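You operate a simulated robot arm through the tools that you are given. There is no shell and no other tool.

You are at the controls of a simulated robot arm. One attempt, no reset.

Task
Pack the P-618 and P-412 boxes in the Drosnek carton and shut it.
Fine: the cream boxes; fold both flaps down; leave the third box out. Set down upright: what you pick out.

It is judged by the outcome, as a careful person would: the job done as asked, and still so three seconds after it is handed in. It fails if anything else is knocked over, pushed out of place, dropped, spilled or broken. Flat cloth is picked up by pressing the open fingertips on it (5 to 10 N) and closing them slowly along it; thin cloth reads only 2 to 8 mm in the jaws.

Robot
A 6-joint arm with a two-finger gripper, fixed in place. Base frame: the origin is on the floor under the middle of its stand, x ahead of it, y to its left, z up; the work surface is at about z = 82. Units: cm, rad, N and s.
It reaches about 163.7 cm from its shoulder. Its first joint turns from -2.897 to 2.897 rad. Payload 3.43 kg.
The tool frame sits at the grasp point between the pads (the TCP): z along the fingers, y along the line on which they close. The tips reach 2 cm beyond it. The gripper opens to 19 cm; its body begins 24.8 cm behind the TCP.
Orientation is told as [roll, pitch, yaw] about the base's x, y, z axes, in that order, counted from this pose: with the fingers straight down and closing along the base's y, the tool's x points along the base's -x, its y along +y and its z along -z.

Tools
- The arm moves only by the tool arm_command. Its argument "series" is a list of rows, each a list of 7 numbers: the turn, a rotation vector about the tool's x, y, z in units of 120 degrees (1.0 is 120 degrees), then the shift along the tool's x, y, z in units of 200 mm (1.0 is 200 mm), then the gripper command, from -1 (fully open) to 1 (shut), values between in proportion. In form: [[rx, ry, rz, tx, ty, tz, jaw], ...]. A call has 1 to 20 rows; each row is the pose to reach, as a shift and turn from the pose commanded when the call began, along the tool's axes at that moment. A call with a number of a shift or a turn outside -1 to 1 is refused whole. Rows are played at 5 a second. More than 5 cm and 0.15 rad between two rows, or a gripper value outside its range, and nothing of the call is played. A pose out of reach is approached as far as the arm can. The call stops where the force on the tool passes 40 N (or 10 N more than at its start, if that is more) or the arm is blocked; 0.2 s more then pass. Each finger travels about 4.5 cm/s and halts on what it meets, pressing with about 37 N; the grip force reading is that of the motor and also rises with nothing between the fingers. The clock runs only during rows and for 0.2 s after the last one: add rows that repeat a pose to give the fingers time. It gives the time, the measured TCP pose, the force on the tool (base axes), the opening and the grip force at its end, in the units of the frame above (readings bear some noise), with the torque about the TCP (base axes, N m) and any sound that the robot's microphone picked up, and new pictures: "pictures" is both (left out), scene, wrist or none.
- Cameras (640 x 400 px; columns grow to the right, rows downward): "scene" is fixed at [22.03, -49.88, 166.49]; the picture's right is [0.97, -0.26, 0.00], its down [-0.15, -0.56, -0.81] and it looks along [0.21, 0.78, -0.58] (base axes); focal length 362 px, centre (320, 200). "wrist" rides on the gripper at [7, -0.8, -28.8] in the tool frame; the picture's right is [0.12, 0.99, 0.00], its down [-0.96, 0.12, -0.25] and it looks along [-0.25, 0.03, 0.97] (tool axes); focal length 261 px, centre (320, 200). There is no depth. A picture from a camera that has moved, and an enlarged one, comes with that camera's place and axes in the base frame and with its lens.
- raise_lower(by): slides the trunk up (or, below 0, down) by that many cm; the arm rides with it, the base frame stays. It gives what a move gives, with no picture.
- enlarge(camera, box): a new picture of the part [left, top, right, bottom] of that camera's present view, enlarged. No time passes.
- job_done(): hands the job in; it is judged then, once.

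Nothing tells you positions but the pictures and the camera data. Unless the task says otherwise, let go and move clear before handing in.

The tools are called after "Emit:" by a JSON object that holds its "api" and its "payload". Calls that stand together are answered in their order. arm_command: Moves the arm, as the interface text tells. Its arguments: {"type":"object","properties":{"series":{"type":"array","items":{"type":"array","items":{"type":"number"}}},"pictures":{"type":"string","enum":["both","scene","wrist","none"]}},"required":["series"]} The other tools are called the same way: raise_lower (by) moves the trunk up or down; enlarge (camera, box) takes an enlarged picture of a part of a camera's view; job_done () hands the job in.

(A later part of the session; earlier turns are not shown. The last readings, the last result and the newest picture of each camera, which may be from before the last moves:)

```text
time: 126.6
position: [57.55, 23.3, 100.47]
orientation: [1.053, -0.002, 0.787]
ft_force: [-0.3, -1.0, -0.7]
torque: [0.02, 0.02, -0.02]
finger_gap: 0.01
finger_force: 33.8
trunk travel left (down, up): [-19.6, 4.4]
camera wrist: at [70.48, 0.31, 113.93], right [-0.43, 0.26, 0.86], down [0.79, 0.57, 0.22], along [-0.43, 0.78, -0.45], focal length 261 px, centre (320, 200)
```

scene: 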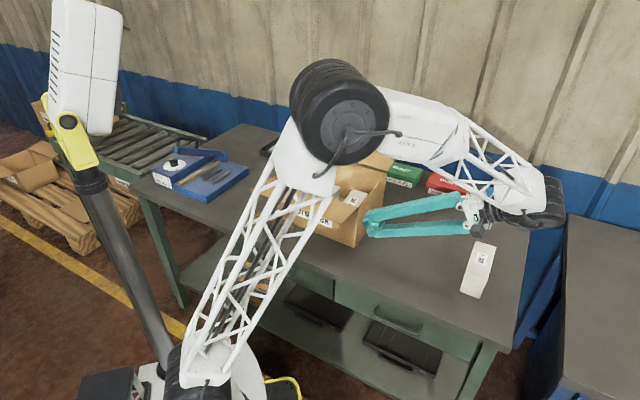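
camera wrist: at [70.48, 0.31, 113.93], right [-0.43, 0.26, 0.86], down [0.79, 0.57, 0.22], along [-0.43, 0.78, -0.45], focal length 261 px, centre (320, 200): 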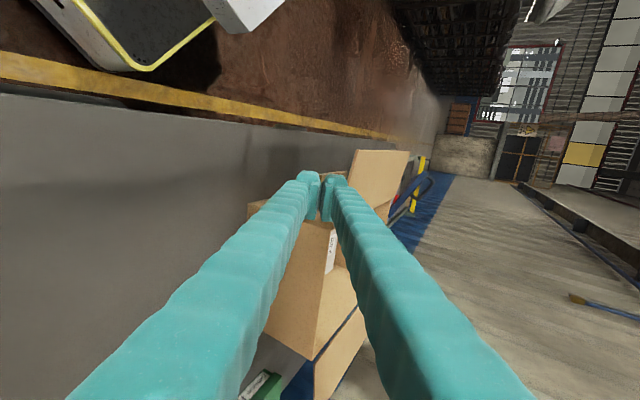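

The 60° left-pointing pose is fully reachable here. I'll drop below the front flap's level on its right side before sliding in under it.

Emit:
{"api": "arm_command", "payload": {"series": [[0, 0, 0, 0.03, -0.1, 0.056, 1.0], [0, 0, 0, 0.06, -0.2, 0.112, 1.0], [0, 0, 0, 0.085, -0.3, 0.168, 1.0], [0, 0, 0, 0.085, -0.391, 0.223, 1.0], [0, 0, 0, 0.085, -0.391, 0.223, 1.0]]}}

Emit:
{"api": "enlarge", "payload": {"camera": "scene", "box": [280, 140, 460, 280]}}

Emit:
{"api": "enlarge", "payload": {"camera": "wrist", "box": [220, 120, 460, 300]}}

```text
time: 127.8
position: [56.37, 22.21, 91.27]
orientation: [1.052, 0.0, 0.785]
ft_force: [-0.1, -0.3, 0.4]
torque: [-0.04, 0.05, -0.01]
finger_gap: 0.0
finger_force: 34.4
trunk travel left (down, up): [-19.6, 4.4]
camera wrist: at [69.24, -0.74, 104.86], right [-0.43, 0.26, 0.86], down [0.79, 0.57, 0.22], along [-0.43, 0.78, -0.45], focal length 261 px, centre (320, 200)
```

scene: 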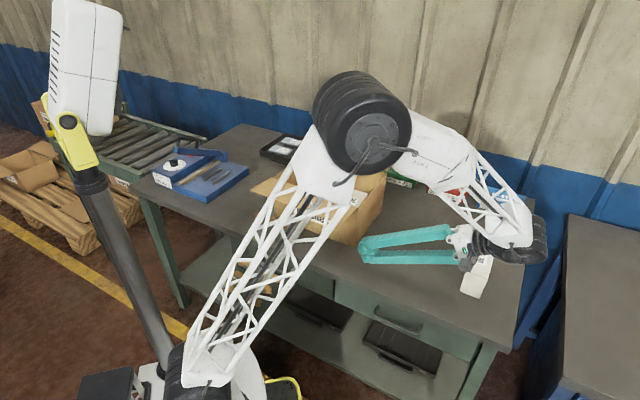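
wrist: 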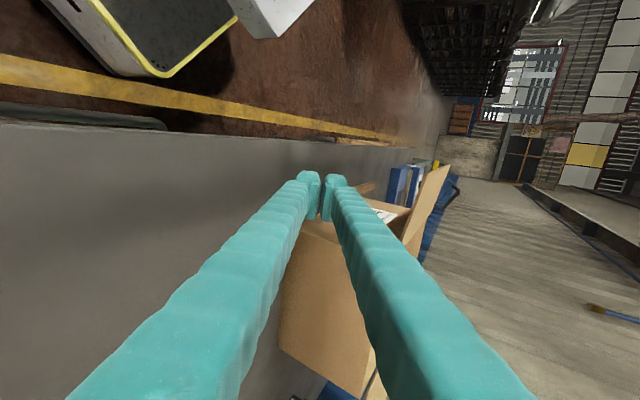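

```text
2.86 times, centred on (370, 210) of scene
camera zoom: at [22.03, -49.88, 166.49], right [0.97, -0.26, 0.0], down [-0.15, -0.56, -0.81], along [0.21, 0.78, -0.58], focal length 1035 px, centre (177, 171)
```

zoom: 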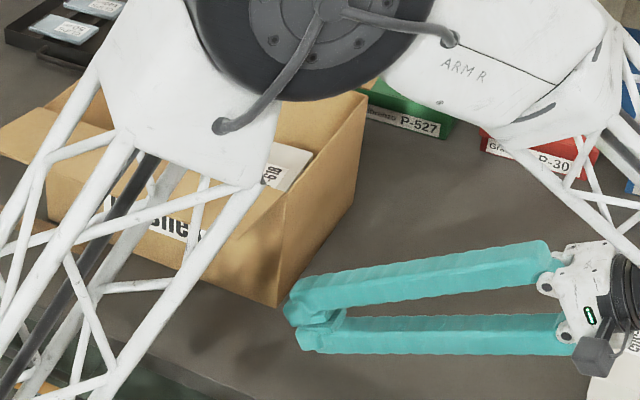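

```text
2.22 times, centred on (340, 210) of wrist
camera zoom: at [69.24, -0.74, 104.86], right [-0.43, 0.26, 0.86], down [0.79, 0.57, 0.22], along [-0.43, 0.78, -0.45], focal length 579 px, centre (276, 178)
```

zoom: 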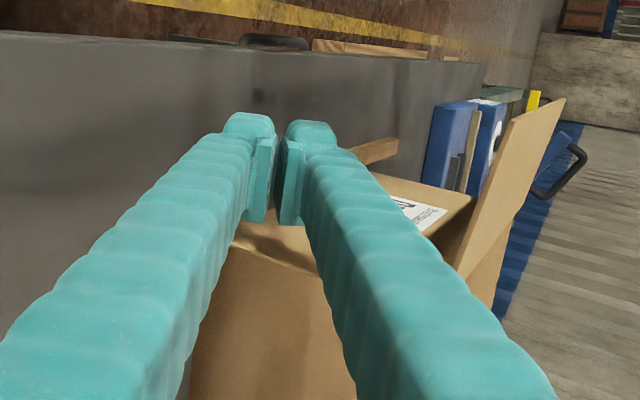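

The arm hides the front flap in the scene view. I'll take closer looks to be sure where the flap is now.

Emit:
{"api": "enlarge", "payload": {"camera": "wrist", "box": [330, 130, 480, 290]}}

Emit:
{"api": "enlarge", "payload": {"camera": "scene", "box": [240, 150, 400, 260]}}

```text
2.50 times, centred on (405, 210) of wrist
camera zoom: at [69.24, -0.74, 104.86], right [-0.43, 0.26, 0.86], down [0.79, 0.57, 0.22], along [-0.43, 0.78, -0.45], focal length 652 px, centre (108, 175)
```

zoom: 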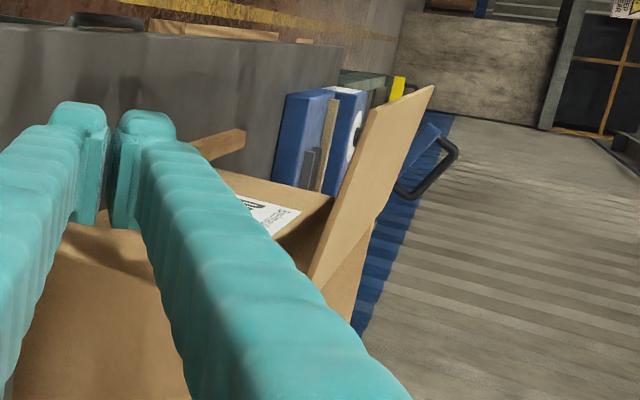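

```text
3.64 times, centred on (320, 205) of scene
camera zoom: at [22.03, -49.88, 166.49], right [0.97, -0.26, 0.0], down [-0.15, -0.56, -0.81], along [0.21, 0.78, -0.58], focal length 1317 px, centre (320, 182)
```

zoom: 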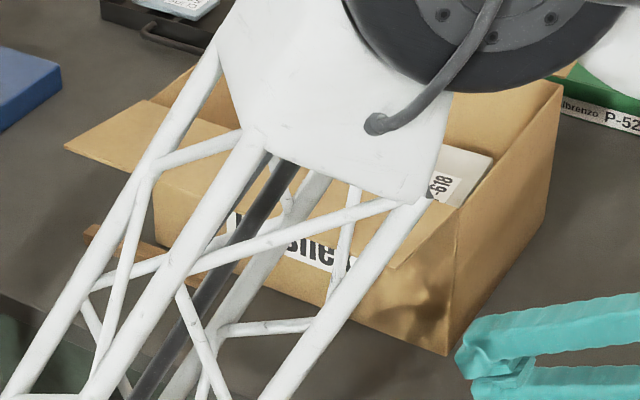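

The flap is where I measured it, about 9° above level with its underside at z≈100, and the fingers are below that level. I'll slide left under its right end.

Emit:
{"api": "arm_command", "payload": {"series": [[0, 0, 0, 0, 0.05, 0.087, 1.0], [0, 0, 0, 0, 0.1, 0.174, 1.0], [0, 0, 0, 0, 0.15, 0.26, 1.0], [0, 0, 0, 0, 0.2, 0.347, 1.0], [0, 0, 0, 0, 0.25, 0.434, 1.0], [0, 0, 0, 0, 0.297, 0.521, 1.0], [0, 0, 0, 0, 0.297, 0.521, 1.0]]}}

Emit:
{"api": "enlarge", "payload": {"camera": "wrist", "box": [240, 100, 480, 290]}}

Emit:
{"api": "enlarge", "payload": {"camera": "scene", "box": [260, 150, 420, 270]}}

```text
time: 129.4
position: [47.75, 30.71, 91.45]
orientation: [1.052, -0.002, 0.787]
ft_force: [-0.1, 0.8, 0.0]
torque: [0.04, -0.02, 0.03]
finger_gap: 0.0
finger_force: 34.4
trunk travel left (down, up): [-19.6, 4.4]
camera wrist: at [60.76, 7.73, 105.01], right [-0.43, 0.26, 0.86], down [0.79, 0.57, 0.22], along [-0.43, 0.78, -0.45], focal length 261 px, centre (320, 200)
```

scene: 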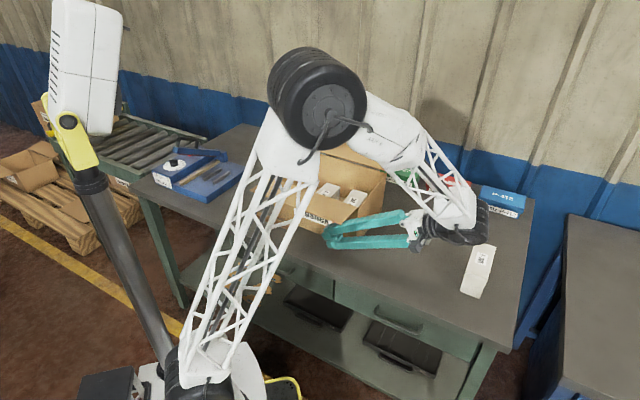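
wrist: 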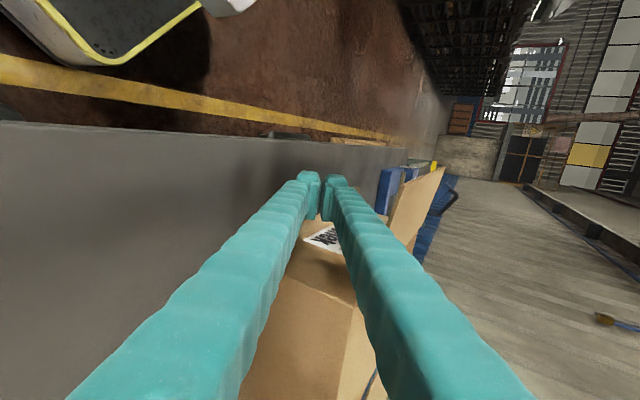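

```text
2.11 times, centred on (360, 195) of wrist
camera zoom: at [60.76, 7.73, 105.01], right [-0.43, 0.26, 0.86], down [0.79, 0.57, 0.22], along [-0.43, 0.78, -0.45], focal length 549 px, centre (236, 210)
```

zoom: 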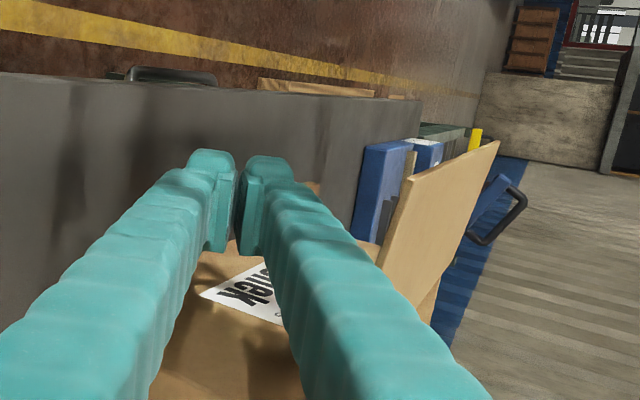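

```text
3.33 times, centred on (340, 210) of scene
camera zoom: at [22.03, -49.88, 166.49], right [0.97, -0.26, 0.0], down [-0.15, -0.56, -0.81], along [0.21, 0.78, -0.58], focal length 1208 px, centre (253, 167)
```

zoom: 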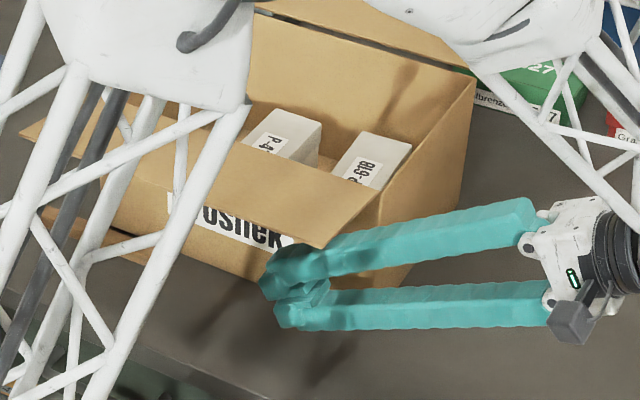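

The fingertips are under the flap's right outer corner. I'll lift straight up slowly and watch the flap rise.

Emit:
{"api": "arm_command", "payload": {"series": [[0, 0, 0, 0, 0.0435, -0.0248, 1.0], [0, 0, 0, 0, 0.087, -0.0495, 1.0], [0, 0, 0, 0, 0.1305, -0.0743, 1.0], [0, 0, 0, 0.005, 0.174, -0.099, 1.0], [0, 0, 0, 0.01, 0.2175, -0.1238, 1.0], [0, 0, 0, 0.012, 0.261, -0.1485, 1.0], [0, 0, 0, 0.012, 0.261, -0.1485, 1.0]]}}

Emit:
{"api": "enlarge", "payload": {"camera": "wrist", "box": [240, 100, 480, 290]}}

Emit:
{"api": "enlarge", "payload": {"camera": "scene", "box": [260, 150, 420, 270]}}

```text
time: 131.0
position: [47.51, 30.3, 97.38]
orientation: [1.052, -0.001, 0.786]
ft_force: [0.2, -0.6, 0.4]
torque: [0.06, 0.0, -0.03]
finger_gap: 0.0
finger_force: 34.6
trunk travel left (down, up): [-19.6, 4.4]
camera wrist: at [60.55, 7.5, 110.97], right [-0.43, 0.26, 0.86], down [0.79, 0.57, 0.22], along [-0.43, 0.78, -0.45], focal length 261 px, centre (320, 200)
```

scene: 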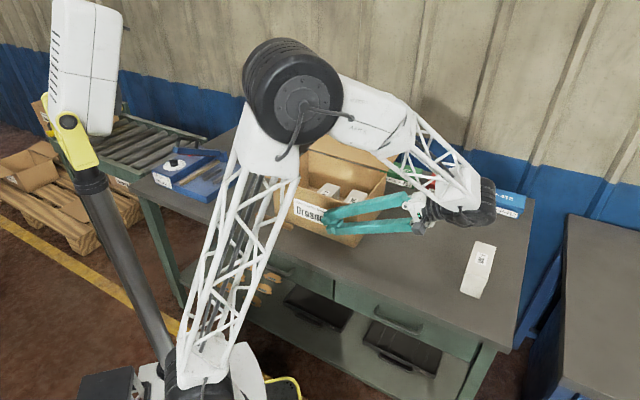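
wrist: 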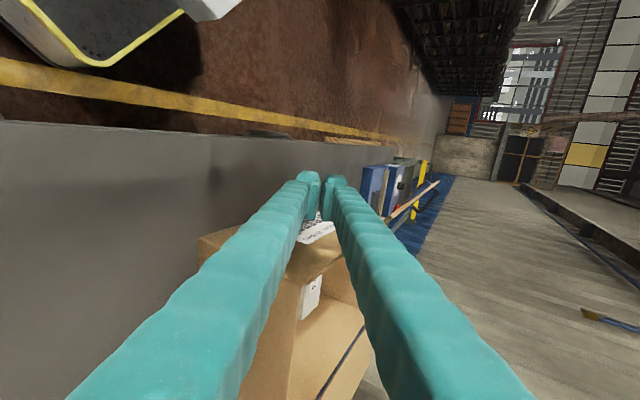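

```text
2.11 times, centred on (360, 195) of wrist
camera zoom: at [60.55, 7.5, 110.97], right [-0.43, 0.26, 0.86], down [0.79, 0.57, 0.22], along [-0.43, 0.78, -0.45], focal length 549 px, centre (236, 210)
```

zoom: 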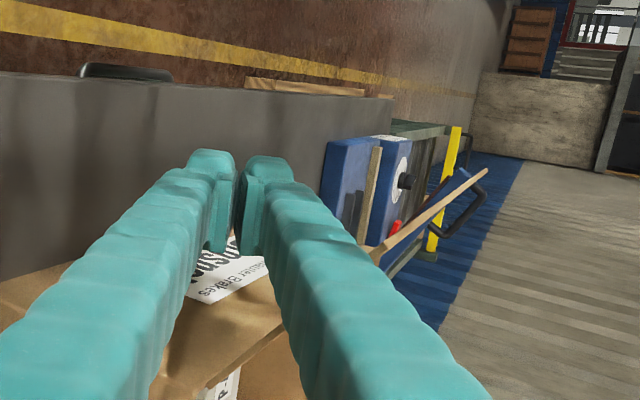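

```text
3.33 times, centred on (340, 210) of scene
camera zoom: at [22.03, -49.88, 166.49], right [0.97, -0.26, 0.0], down [-0.15, -0.56, -0.81], along [0.21, 0.78, -0.58], focal length 1208 px, centre (253, 167)
```

zoom: 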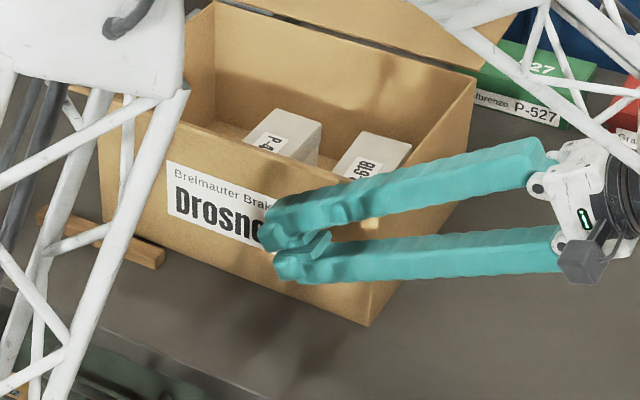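

The flap is swinging up easily, now at about 37° with hardly any force. I'll follow the arc up and inward to bring it to vertical.

Emit:
{"api": "arm_command", "payload": {"series": [[0, 0, 0, -0.015, 0.061, -0.035, 1.0], [0, 0, 0, -0.045, 0.122, -0.069, 1.0], [0, 0, 0, -0.105, 0.187, -0.106, 1.0], [0, 0, 0, -0.185, 0.235, -0.134, 1.0], [0, 0, 0, -0.265, 0.274, -0.156, 1.0], [0, 0, 0, -0.35, 0.309, -0.176, 1.0], [0, 0, 0, -0.35, 0.309, -0.176, 1.0]]}}

Emit:
{"api": "enlarge", "payload": {"camera": "wrist", "box": [240, 100, 480, 290]}}

Emit:
{"api": "enlarge", "payload": {"camera": "scene", "box": [260, 120, 420, 250]}}

```text
time: 132.6
position: [52.53, 35.37, 104.56]
orientation: [1.053, -0.002, 0.786]
ft_force: [0.7, -0.5, -0.1]
torque: [-0.02, 0.05, 0.02]
finger_gap: 0.0
finger_force: 33.8
trunk travel left (down, up): [-19.6, 4.4]
camera wrist: at [65.49, 12.44, 118.16], right [-0.43, 0.26, 0.86], down [0.79, 0.57, 0.22], along [-0.43, 0.78, -0.45], focal length 261 px, centre (320, 200)
```

scene: 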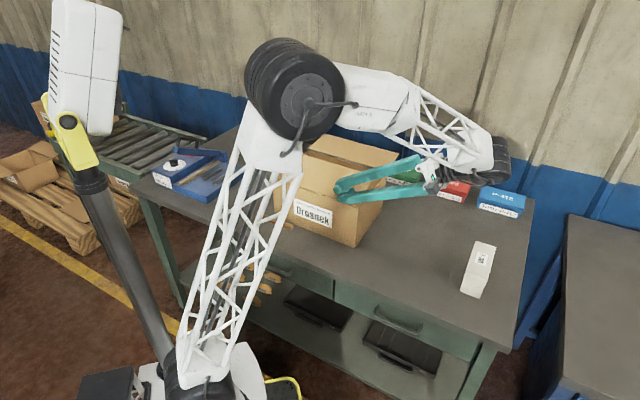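
wrist: 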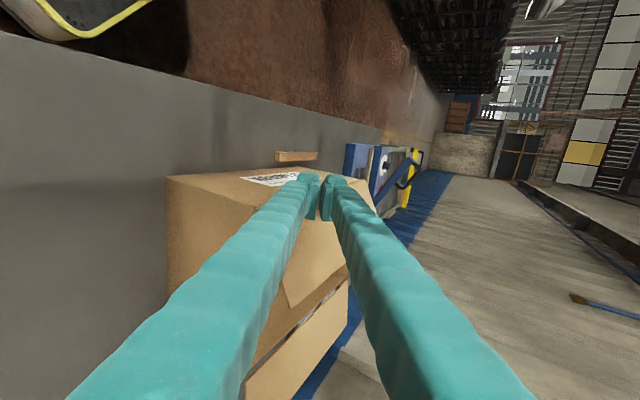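

```text
2.11 times, centred on (360, 195) of wrist
camera zoom: at [65.49, 12.44, 118.16], right [-0.43, 0.26, 0.86], down [0.79, 0.57, 0.22], along [-0.43, 0.78, -0.45], focal length 549 px, centre (236, 210)
```

zoom: 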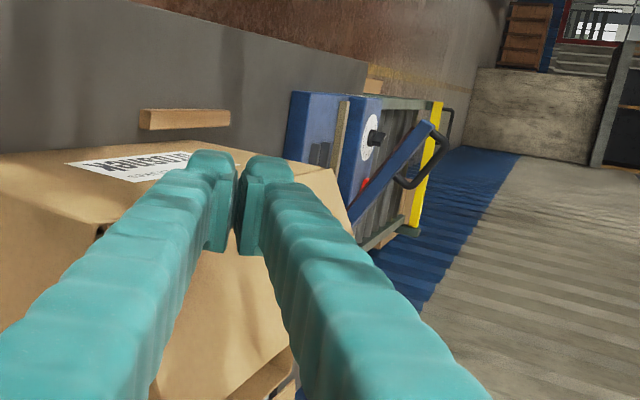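

```text
3.08 times, centred on (340, 185) of scene
camera zoom: at [22.03, -49.88, 166.49], right [0.97, -0.26, 0.0], down [-0.15, -0.56, -0.81], along [0.21, 0.78, -0.58], focal length 1115 px, centre (258, 246)
```

zoom: 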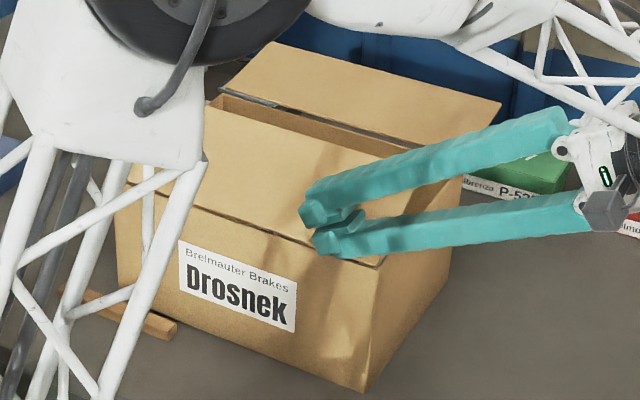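

The front flap has swung past vertical and looks to be lying inward over the front half. I'll look closer at its state.

Emit:
{"api": "enlarge", "payload": {"camera": "scene", "box": [300, 120, 400, 220]}}

Emit:
{"api": "enlarge", "payload": {"camera": "wrist", "box": [220, 180, 400, 390]}}

```text
4.00 times, centred on (350, 170) of scene
camera zoom: at [22.03, -49.88, 166.49], right [0.97, -0.26, 0.0], down [-0.15, -0.56, -0.81], along [0.21, 0.78, -0.58], focal length 1449 px, centre (200, 320)
```

zoom: 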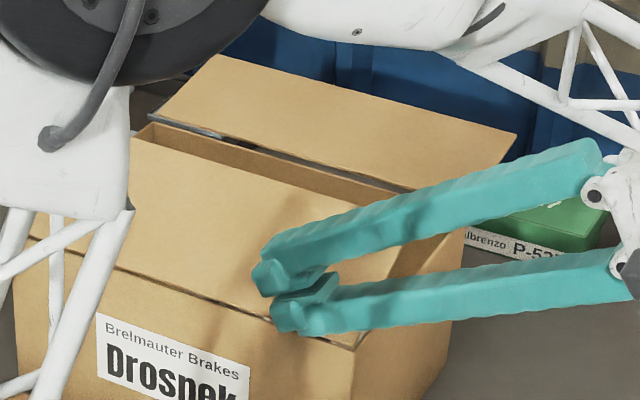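

```text
1.90 times, centred on (310, 285) of wrist
camera zoom: at [65.49, 12.44, 118.16], right [-0.43, 0.26, 0.86], down [0.79, 0.57, 0.22], along [-0.43, 0.78, -0.45], focal length 496 px, centre (339, 38)
```

zoom: 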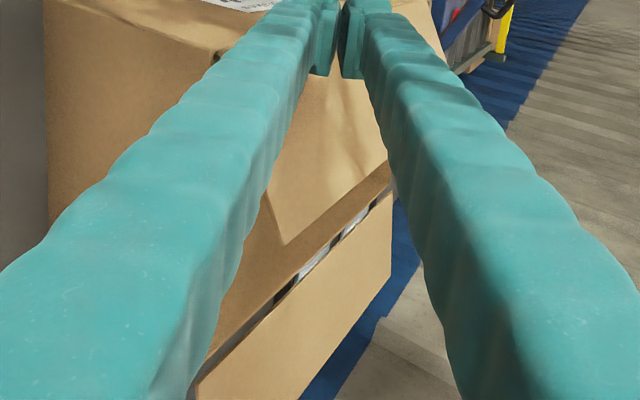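

The flap is past vertical, leaning inward about 30° above closed. I'll wait a moment to see whether it keeps falling or is held there.

Emit:
{"api": "arm_command", "payload": {"series": [[0, 0, 0, 0, 0, 0, 1.0], [0, 0, 0, 0, 0, 0, 1.0], [0, 0, 0, 0, 0, 0, 1.0], [0, 0, 0, 0, 0, 0, 1.0], [0, 0, 0, 0, 0, 0, 1.0]], "pictures": "wrist"}}

Emit:
{"api": "enlarge", "payload": {"camera": "wrist", "box": [220, 180, 400, 390]}}

```text
time: 133.8
position: [52.44, 35.43, 104.53]
orientation: [1.053, -0.002, 0.785]
ft_force: [0.5, -0.4, -0.1]
torque: [-0.01, -0.03, 0.0]
finger_gap: 0.0
finger_force: 34.1
trunk travel left (down, up): [-19.6, 4.4]
camera wrist: at [65.48, 12.43, 118.15], right [-0.43, 0.26, 0.86], down [0.79, 0.57, 0.22], along [-0.43, 0.78, -0.45], focal length 261 px, centre (320, 200)
```

wrist: 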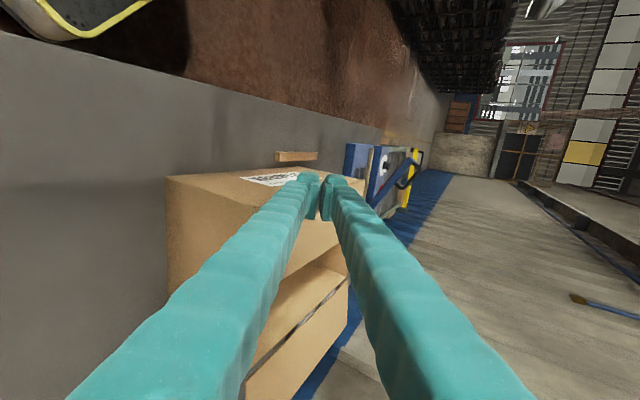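

```text
1.90 times, centred on (310, 285) of wrist
camera zoom: at [65.48, 12.43, 118.15], right [-0.43, 0.26, 0.86], down [0.79, 0.57, 0.22], along [-0.43, 0.78, -0.45], focal length 496 px, centre (339, 38)
```

zoom: 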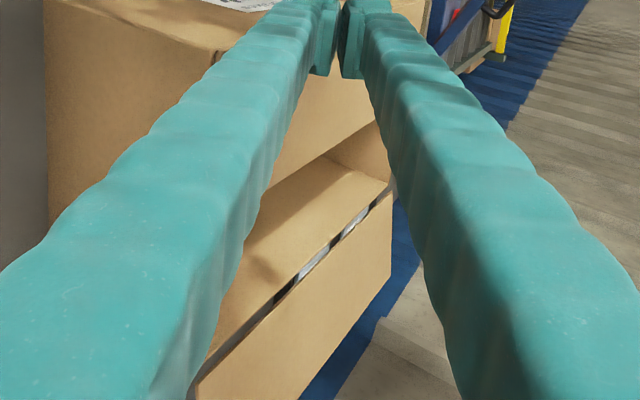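

The flap kept sinking gently and now lies closed over the front half. Next is the back flap: I'll withdraw to the right, then go round to the back-right corner.

Emit:
{"api": "arm_command", "payload": {"series": [[0, 0, 0, 0, 0.043, -0.025, 1.0], [0, 0, 0, 0, 0.087, -0.05, 1.0], [0, 0, 0, 0, 0.013, -0.18, 1.0], [0, 0, 0, 0, -0.061, -0.31, 1.0], [0, 0, 0, 0, -0.135, -0.44, 1.0], [0, 0, 0, 0, -0.21, -0.57, 1.0], [0, 0, 0, 0, -0.284, -0.7, 1.0], [0, 0, 0, 0, -0.284, -0.7, 1.0]]}}

Emit:
{"api": "enlarge", "payload": {"camera": "scene", "box": [260, 120, 420, 250]}}

```text
time: 135.6
position: [63.28, 24.8, 106.65]
orientation: [1.052, -0.001, 0.786]
ft_force: [-0.5, 0.0, -0.6]
torque: [0.01, 0.03, 0.03]
finger_gap: 0.0
finger_force: 34.4
trunk travel left (down, up): [-19.6, 4.4]
camera wrist: at [76.18, 1.81, 120.19], right [-0.43, 0.26, 0.86], down [0.79, 0.57, 0.22], along [-0.43, 0.78, -0.45], focal length 261 px, centre (320, 200)
```

scene: 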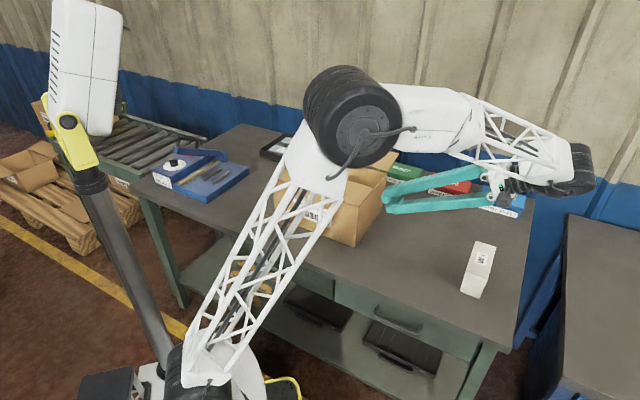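
wrist: 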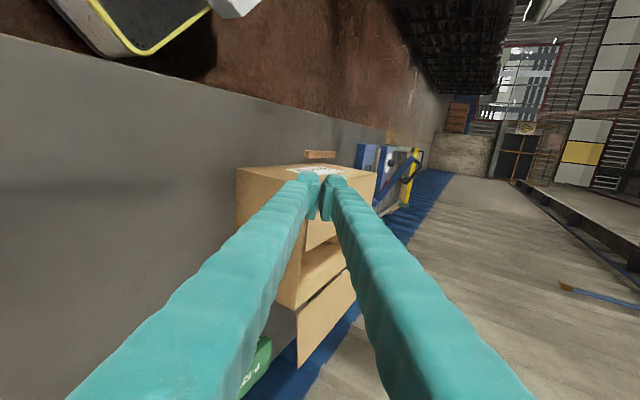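

```text
3.08 times, centred on (340, 185) of scene
camera zoom: at [22.03, -49.88, 166.49], right [0.97, -0.26, 0.0], down [-0.15, -0.56, -0.81], along [0.21, 0.78, -0.58], focal length 1115 px, centre (258, 246)
```

zoom: 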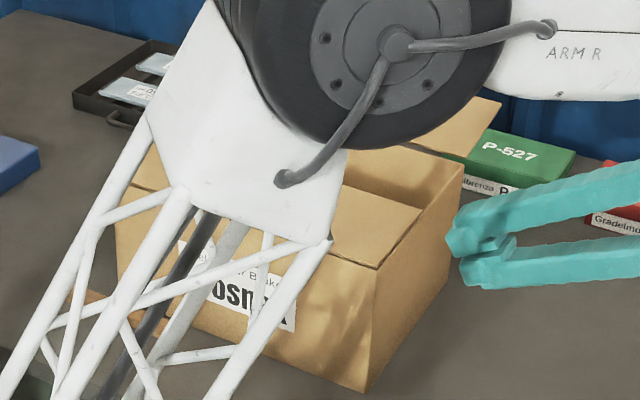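

The front flap lies flat. Now I'll swing the pointing direction 30° outward and move toward the back-right corner, keeping the wrist within reach.

Emit:
{"api": "arm_command", "payload": {"series": [[0, -0.036, 0.021, -0.12, 0, 0, 1.0], [0, -0.072, 0.041, -0.26, 0, 0, 1.0], [0, -0.108, 0.062, -0.42, 0, 0, 1.0], [0, -0.145, 0.083, -0.58, 0, 0, 1.0], [0, -0.181, 0.103, -0.74, 0, 0, 1.0], [0, -0.217, 0.124, -0.9, 0, 0, 1.0], [0, -0.217, 0.124, -0.9, 0, 0, 1.0]]}}

```text
time: 137.2
position: [75.97, 37.46, 106.54]
orientation: [1.052, -0.002, 0.261]
ft_force: [-0.1, 0.4, 0.6]
torque: [0.0, 0.04, -0.01]
finger_gap: 0.01
finger_force: 34.8
trunk travel left (down, up): [-19.6, 4.4]
camera wrist: at [75.69, 11.12, 120.11], right [-0.24, 0.44, 0.86], down [0.97, 0.1, 0.22], along [0.02, 0.89, -0.45], focal length 261 px, centre (320, 200)
```

scene: 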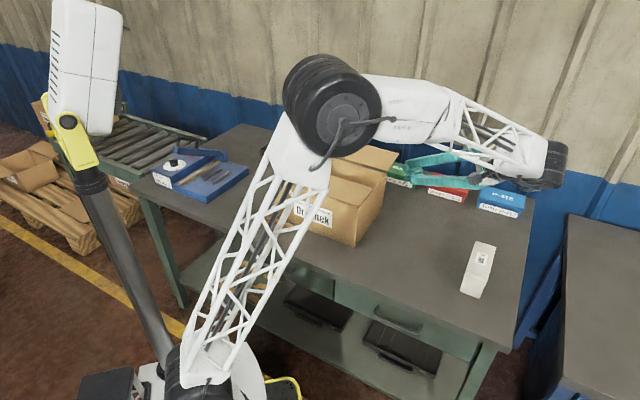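
wrist: 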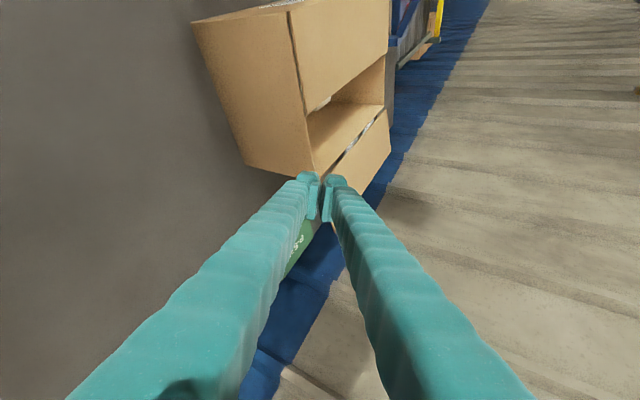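

The view shows the front flap closed and the back flap still open. I'll continue outward to beside the back flap.

Emit:
{"api": "arm_command", "payload": {"series": [[0, 0, 0, -0.13, 0.037, 0.065, 1.0], [0, 0, 0, -0.26, 0.073, 0.129, 1.0], [0, 0, 0, -0.39, 0.11, 0.194, 1.0], [0, 0, 0, -0.52, 0.147, 0.258, 1.0], [0, 0, 0, -0.65, 0.183, 0.322, 1.0], [0, 0, 0, -0.77, 0.22, 0.387, 1.0], [0, 0, 0, -0.77, 0.22, 0.387, 1.0]]}}

Emit:
{"api": "enlarge", "payload": {"camera": "wrist", "box": [200, 60, 480, 260]}}

```text
time: 138.8
position: [88.36, 50.09, 106.59]
orientation: [1.052, -0.001, 0.262]
ft_force: [0.3, 0.0, -0.5]
torque: [-0.01, -0.02, 0.0]
finger_gap: 0.01
finger_force: 34.0
trunk travel left (down, up): [-19.6, 4.4]
camera wrist: at [88.27, 23.7, 120.19], right [-0.24, 0.44, 0.86], down [0.97, 0.1, 0.22], along [0.02, 0.89, -0.45], focal length 261 px, centre (320, 200)
```

scene: 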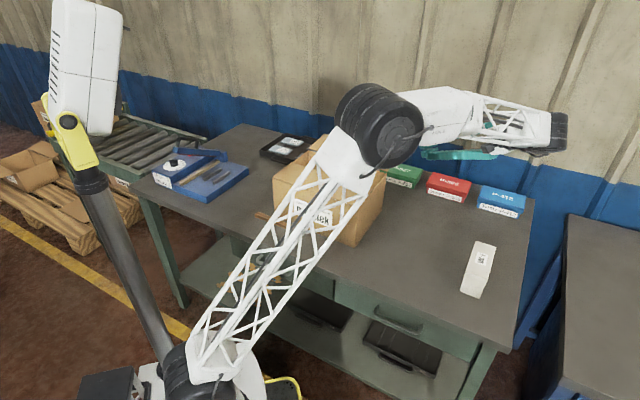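
wrist: 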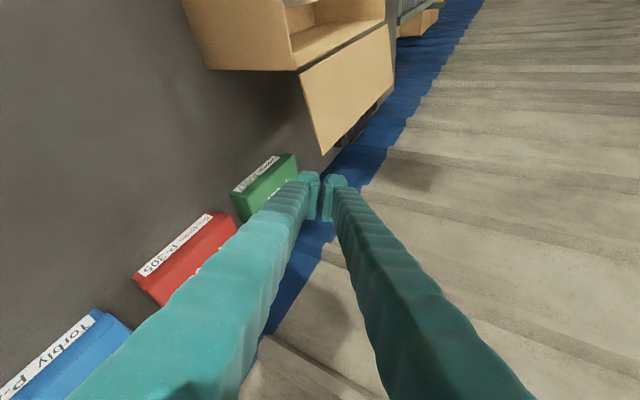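

```text
2.00 times, centred on (340, 160) of wrist
camera zoom: at [88.27, 23.7, 120.19], right [-0.24, 0.44, 0.86], down [0.97, 0.1, 0.22], along [0.02, 0.89, -0.45], focal length 521 px, centre (280, 280)
```

zoom: 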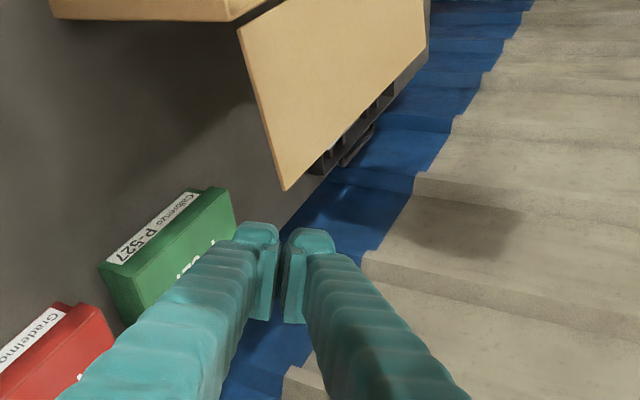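

The flap's corner and hinge match my estimates (outer edge about p=99.9, z=101), and P-527 is 3 cm clear behind. I'll lower beside the flap to below its level.

Emit:
{"api": "arm_command", "payload": {"series": [[0, 0, 0, 0, -0.1, 0.057, 1.0], [0, 0, 0, 0, -0.2, 0.114, 1.0], [0, 0, 0, 0, -0.3, 0.171, 1.0], [0, 0, 0, 0, -0.4, 0.228, 1.0], [0, 0, 0, 0, -0.5, 0.285, 1.0], [0, 0, 0, 0, -0.58, 0.33, 1.0], [0, 0, 0, 0, -0.621, 0.354, 1.0], [0, 0, 0, 0, -0.621, 0.354, 1.0]]}}

Emit:
{"api": "enlarge", "payload": {"camera": "wrist", "box": [200, 60, 480, 260]}}

Emit:
{"api": "enlarge", "payload": {"camera": "scene", "box": [340, 110, 520, 240]}}

```text
time: 140.6
position: [88.34, 50.12, 92.25]
orientation: [1.052, 0.001, 0.262]
ft_force: [-0.1, -0.1, 0.8]
torque: [0.01, 0.01, -0.01]
finger_gap: 0.01
finger_force: 34.0
trunk travel left (down, up): [-19.6, 4.4]
camera wrist: at [88.16, 23.85, 105.78], right [-0.24, 0.44, 0.86], down [0.97, 0.1, 0.22], along [0.02, 0.89, -0.45], focal length 261 px, centre (320, 200)
```

scene: 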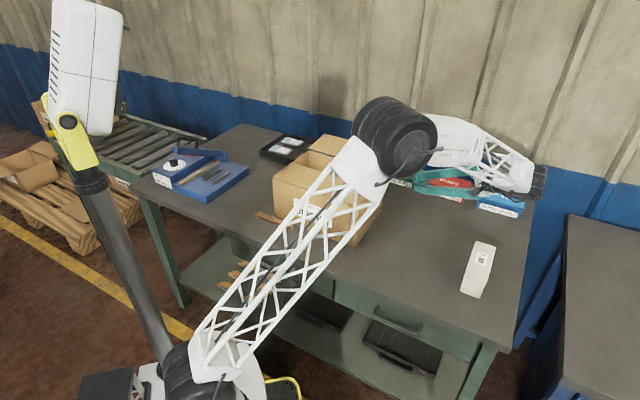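
wrist: 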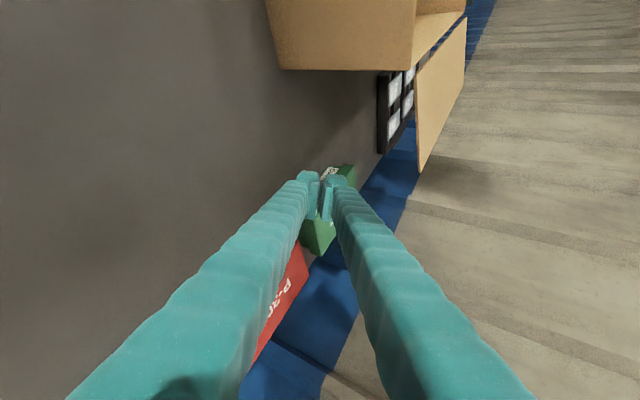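

```text
2.00 times, centred on (340, 160) of wrist
camera zoom: at [88.16, 23.85, 105.78], right [-0.24, 0.44, 0.86], down [0.97, 0.1, 0.22], along [0.02, 0.89, -0.45], focal length 521 px, centre (280, 280)
```

zoom: 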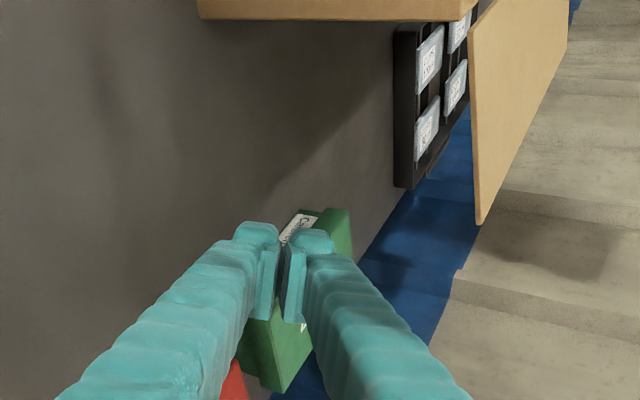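

```text
3.08 times, centred on (430, 175) of scene
camera zoom: at [22.03, -49.88, 166.49], right [0.97, -0.26, 0.0], down [-0.15, -0.56, -0.81], along [0.21, 0.78, -0.58], focal length 1115 px, centre (-18, 277)
```

zoom: 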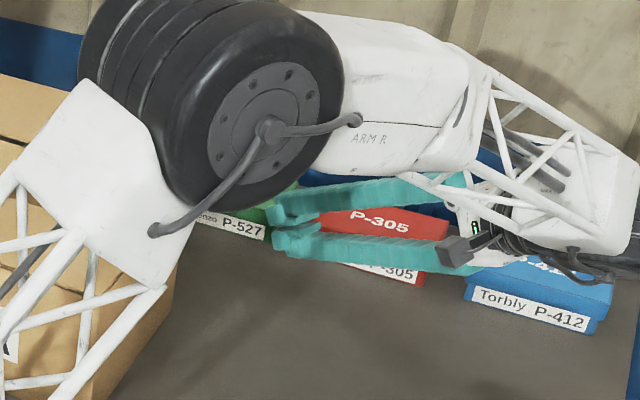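

Below flap level with the neighbours clear. I'll slide left under the back flap's right end.

Emit:
{"api": "arm_command", "payload": {"series": [[0, 0, 0, 0.06, 0.052, 0.091, 1.0], [0, 0, 0, 0.121, 0.104, 0.182, 1.0], [0, 0, 0, 0.181, 0.155, 0.273, 1.0], [0, 0, 0, 0.242, 0.207, 0.364, 1.0], [0, 0, 0, 0.302, 0.259, 0.455, 1.0], [0, 0, 0, 0.3625, 0.311, 0.5457, 1.0], [0, 0, 0, 0.3625, 0.311, 0.5457, 1.0]]}}

Emit:
{"api": "enlarge", "payload": {"camera": "wrist", "box": [200, 60, 480, 260]}}

Emit:
{"api": "enlarge", "payload": {"camera": "scene", "box": [300, 110, 480, 240]}}

```text
time: 142.2
position: [77.98, 60.34, 92.31]
orientation: [1.052, 0.0, 0.262]
ft_force: [0.8, 0.2, 0.3]
torque: [-0.01, 0.02, -0.02]
finger_gap: 0.02
finger_force: 34.2
trunk travel left (down, up): [-19.6, 4.4]
camera wrist: at [77.8, 34.04, 105.8], right [-0.24, 0.44, 0.86], down [0.97, 0.1, 0.22], along [0.02, 0.89, -0.45], focal length 261 px, centre (320, 200)
```

scene: 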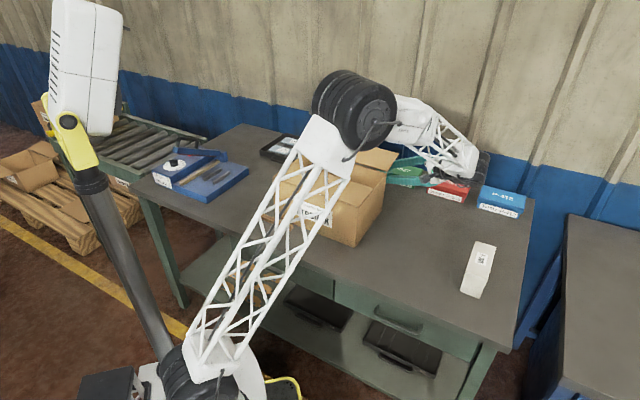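
wrist: 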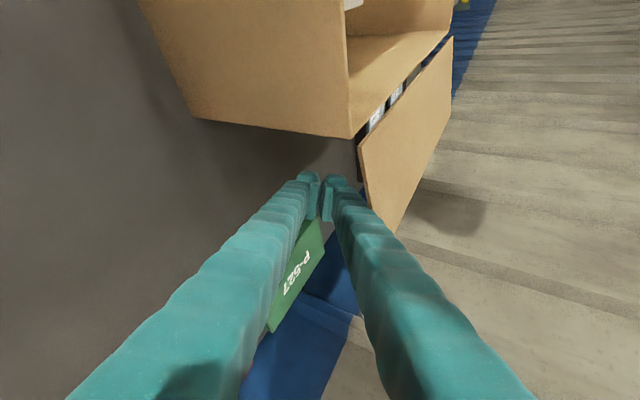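

```text
2.00 times, centred on (340, 160) of wrist
camera zoom: at [77.8, 34.04, 105.8], right [-0.24, 0.44, 0.86], down [0.97, 0.1, 0.22], along [0.02, 0.89, -0.45], focal length 521 px, centre (280, 280)
```

zoom: 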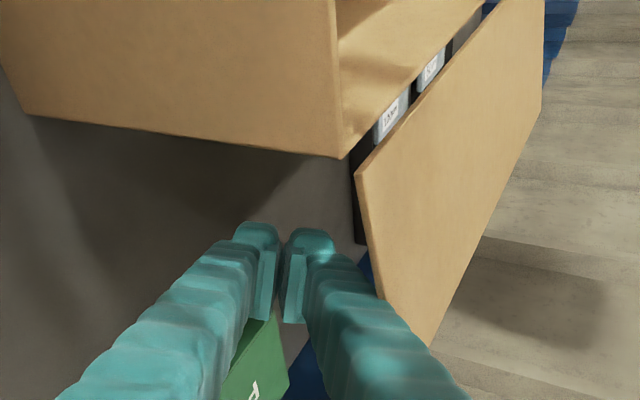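

```text
3.08 times, centred on (390, 175) of scene
camera zoom: at [22.03, -49.88, 166.49], right [0.97, -0.26, 0.0], down [-0.15, -0.56, -0.81], along [0.21, 0.78, -0.58], focal length 1115 px, centre (105, 277)
```

zoom: 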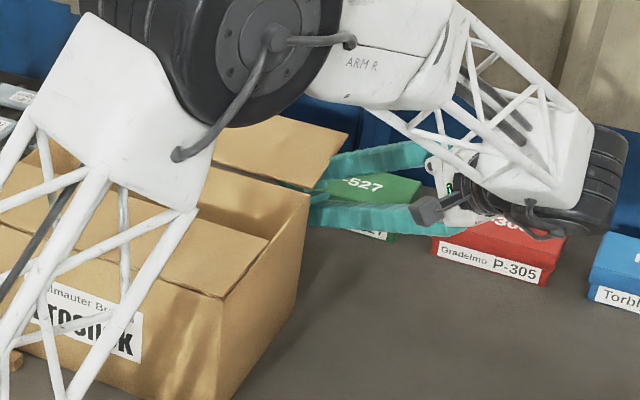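

The fingers are under the back flap's right end. I'll lift slowly.

Emit:
{"api": "arm_command", "payload": {"series": [[0, 0, 0, -0.013, 0.0472, -0.0183, 1.0], [0, 0, 0, -0.026, 0.0943, -0.0365, 1.0], [0, 0, 0, -0.0346, 0.1403, -0.0569, 1.0], [0, 0, 0, -0.0433, 0.1862, -0.0773, 1.0], [0, 0, 0, -0.0433, 0.2297, -0.1021, 1.0], [0, 0, 0, -0.039, 0.2718, -0.1289, 1.0], [0, 0, 0, -0.039, 0.2718, -0.1289, 1.0]]}}

Emit:
{"api": "enlarge", "payload": {"camera": "wrist", "box": [200, 60, 480, 260]}}

Emit:
{"api": "enlarge", "payload": {"camera": "scene", "box": [280, 110, 460, 240]}}

```text
time: 143.8
position: [78.88, 61.09, 98.28]
orientation: [1.051, -0.002, 0.261]
ft_force: [-0.3, 0.4, 0.7]
torque: [-0.01, 0.03, 0.0]
finger_gap: 0.0
finger_force: 33.9
trunk travel left (down, up): [-19.6, 4.4]
camera wrist: at [78.64, 34.67, 111.79], right [-0.24, 0.44, 0.86], down [0.97, 0.1, 0.22], along [0.02, 0.89, -0.45], focal length 261 px, centre (320, 200)
```

scene: 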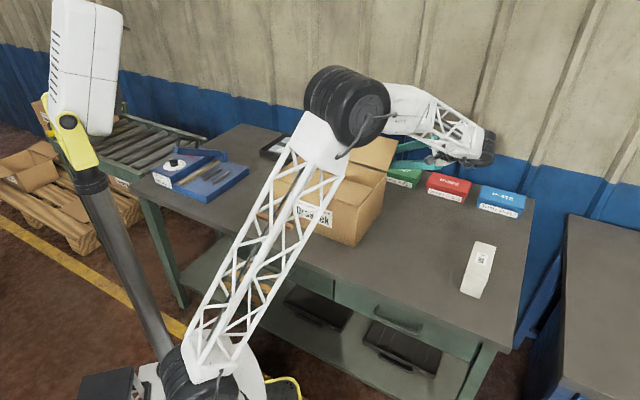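
wrist: 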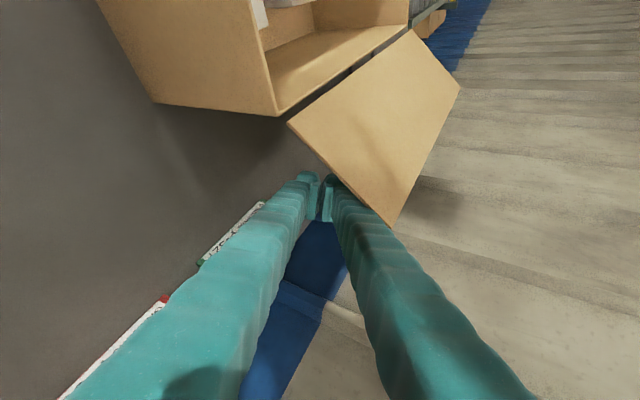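

```text
2.00 times, centred on (340, 160) of wrist
camera zoom: at [78.64, 34.67, 111.79], right [-0.24, 0.44, 0.86], down [0.97, 0.1, 0.22], along [0.02, 0.89, -0.45], focal length 521 px, centre (280, 280)
```

zoom: 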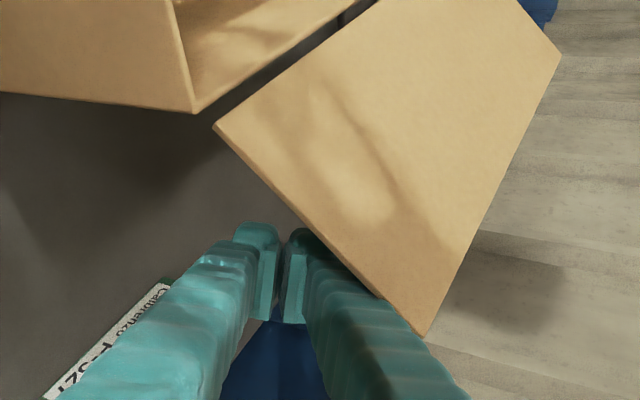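

```text
3.08 times, centred on (370, 175) of scene
camera zoom: at [22.03, -49.88, 166.49], right [0.97, -0.26, 0.0], down [-0.15, -0.56, -0.81], along [0.21, 0.78, -0.58], focal length 1115 px, centre (166, 277)
```

zoom: 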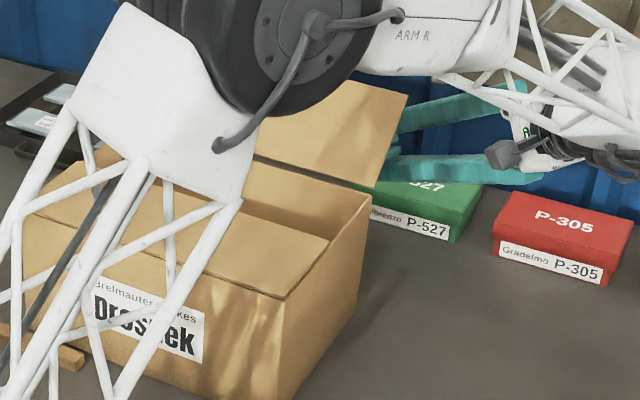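

The back flap is rising, at about 40°. I'll continue along the arc toward vertical and beyond.

Emit:
{"api": "arm_command", "payload": {"series": [[0, 0, 0, 0.039, 0.0628, -0.0617, 1.0], [0, 0, 0, 0.095, 0.1205, -0.132, 1.0], [0, 0, 0, 0.16, 0.1497, -0.1918, 1.0], [0, 0, 0, 0.2295, 0.169, -0.2488, 1.0], [0, 0, 0, 0.2988, 0.184, -0.3034, 1.0], [0, 0, 0, 0.2988, 0.184, -0.3034, 1.0]]}}

Emit:
{"api": "enlarge", "payload": {"camera": "wrist", "box": [200, 60, 480, 260]}}

Emit:
{"api": "enlarge", "payload": {"camera": "scene", "box": [280, 110, 460, 240]}}

```text
time: 145.2
position: [73.83, 56.15, 104.41]
orientation: [1.053, 0.002, 0.261]
ft_force: [0.3, 0.4, -0.9]
torque: [0.02, 0.0, 0.02]
finger_gap: 0.0
finger_force: 34.8
trunk travel left (down, up): [-19.6, 4.4]
camera wrist: at [73.55, 29.81, 117.94], right [-0.24, 0.44, 0.86], down [0.97, 0.1, 0.22], along [0.02, 0.89, -0.45], focal length 261 px, centre (320, 200)
```

scene: 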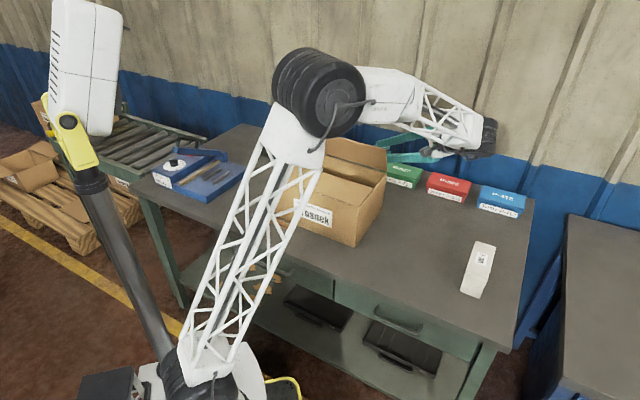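
wrist: 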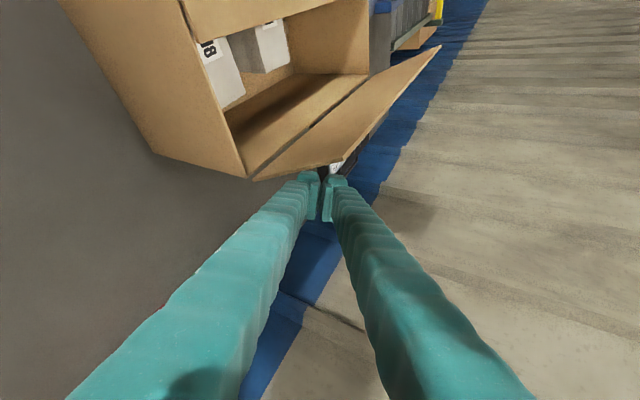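

```text
2.00 times, centred on (340, 160) of wrist
camera zoom: at [73.55, 29.81, 117.94], right [-0.24, 0.44, 0.86], down [0.97, 0.1, 0.22], along [0.02, 0.89, -0.45], focal length 521 px, centre (280, 280)
```

zoom: 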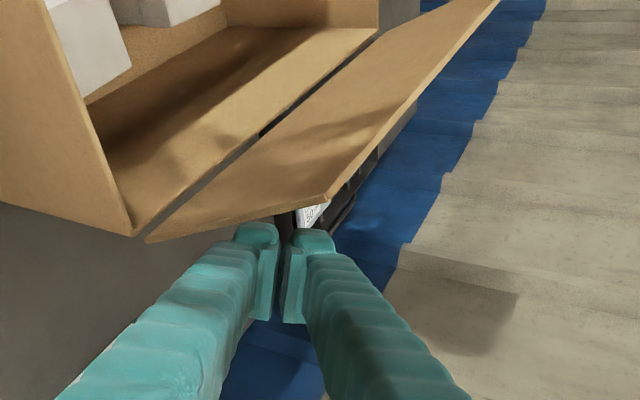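

```text
3.08 times, centred on (370, 175) of scene
camera zoom: at [22.03, -49.88, 166.49], right [0.97, -0.26, 0.0], down [-0.15, -0.56, -0.81], along [0.21, 0.78, -0.58], focal length 1115 px, centre (166, 277)
```

zoom: 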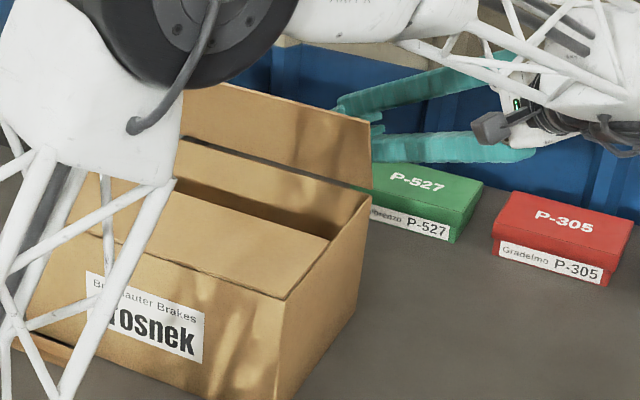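

The back flap is almost vertical. I'll keep pushing it inward past the top.

Emit:
{"api": "arm_command", "payload": {"series": [[0, 0, 0, 0.0693, 0.028, -0.062, 1.0], [0, 0, 0, 0.1472, 0.0622, -0.1333, 1.0], [0, 0, 0, 0.2338, 0.0809, -0.2015, 1.0], [0, 0, 0, 0.2338, 0.0809, -0.2015, 1.0], [0, 0, 0, 0.2338, 0.0809, -0.2015, 1.0], [0, 0, 0, 0.2338, 0.0809, -0.2015, 1.0]]}}

Emit:
{"api": "enlarge", "payload": {"camera": "wrist", "box": [160, 20, 480, 260]}}

Emit:
{"api": "enlarge", "payload": {"camera": "scene", "box": [280, 110, 460, 240]}}

```text
time: 146.6
position: [70.06, 52.33, 107.85]
orientation: [1.054, -0.002, 0.263]
ft_force: [-0.7, 0.3, -1.1]
torque: [-0.02, 0.02, -0.02]
finger_gap: 0.01
finger_force: 34.1
trunk travel left (down, up): [-19.6, 4.4]
camera wrist: at [69.86, 25.95, 121.36], right [-0.24, 0.44, 0.86], down [0.97, 0.1, 0.22], along [0.02, 0.89, -0.45], focal length 261 px, centre (320, 200)
```

scene: 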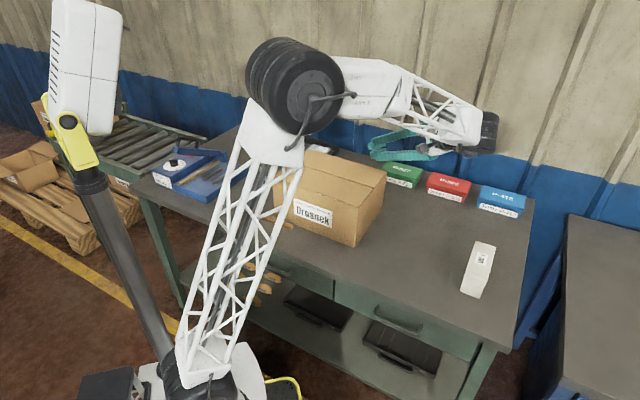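
wrist: 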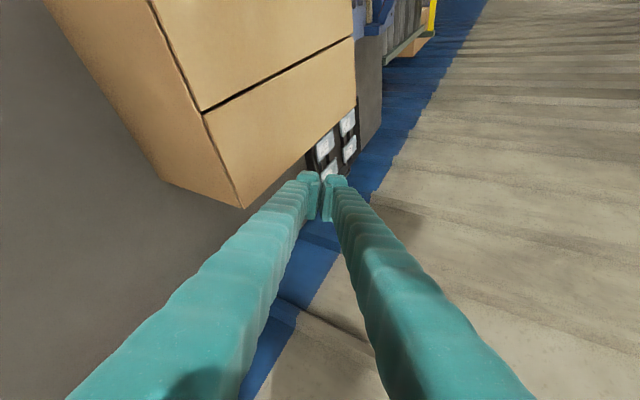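

```text
1.67 times, centred on (320, 140) of wrist
camera zoom: at [69.86, 25.95, 121.36], right [-0.24, 0.44, 0.86], down [0.97, 0.1, 0.22], along [0.02, 0.89, -0.45], focal length 434 px, centre (320, 300)
```

zoom: 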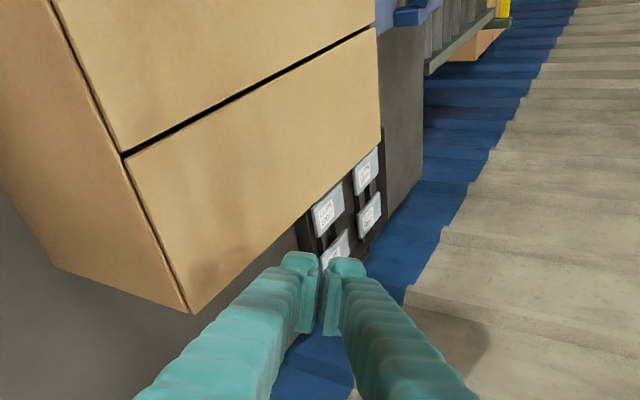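

```text
3.08 times, centred on (370, 175) of scene
camera zoom: at [22.03, -49.88, 166.49], right [0.97, -0.26, 0.0], down [-0.15, -0.56, -0.81], along [0.21, 0.78, -0.58], focal length 1115 px, centre (166, 277)
```

zoom: 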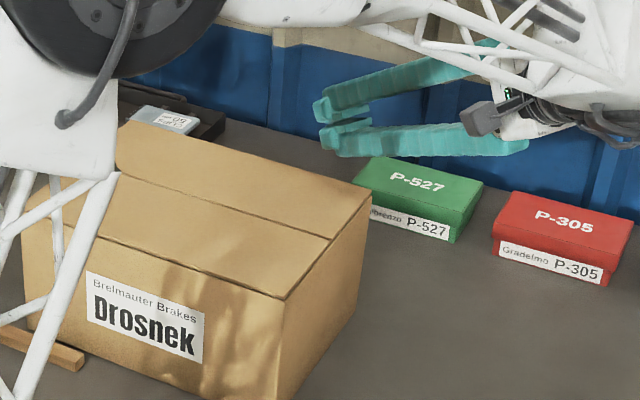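

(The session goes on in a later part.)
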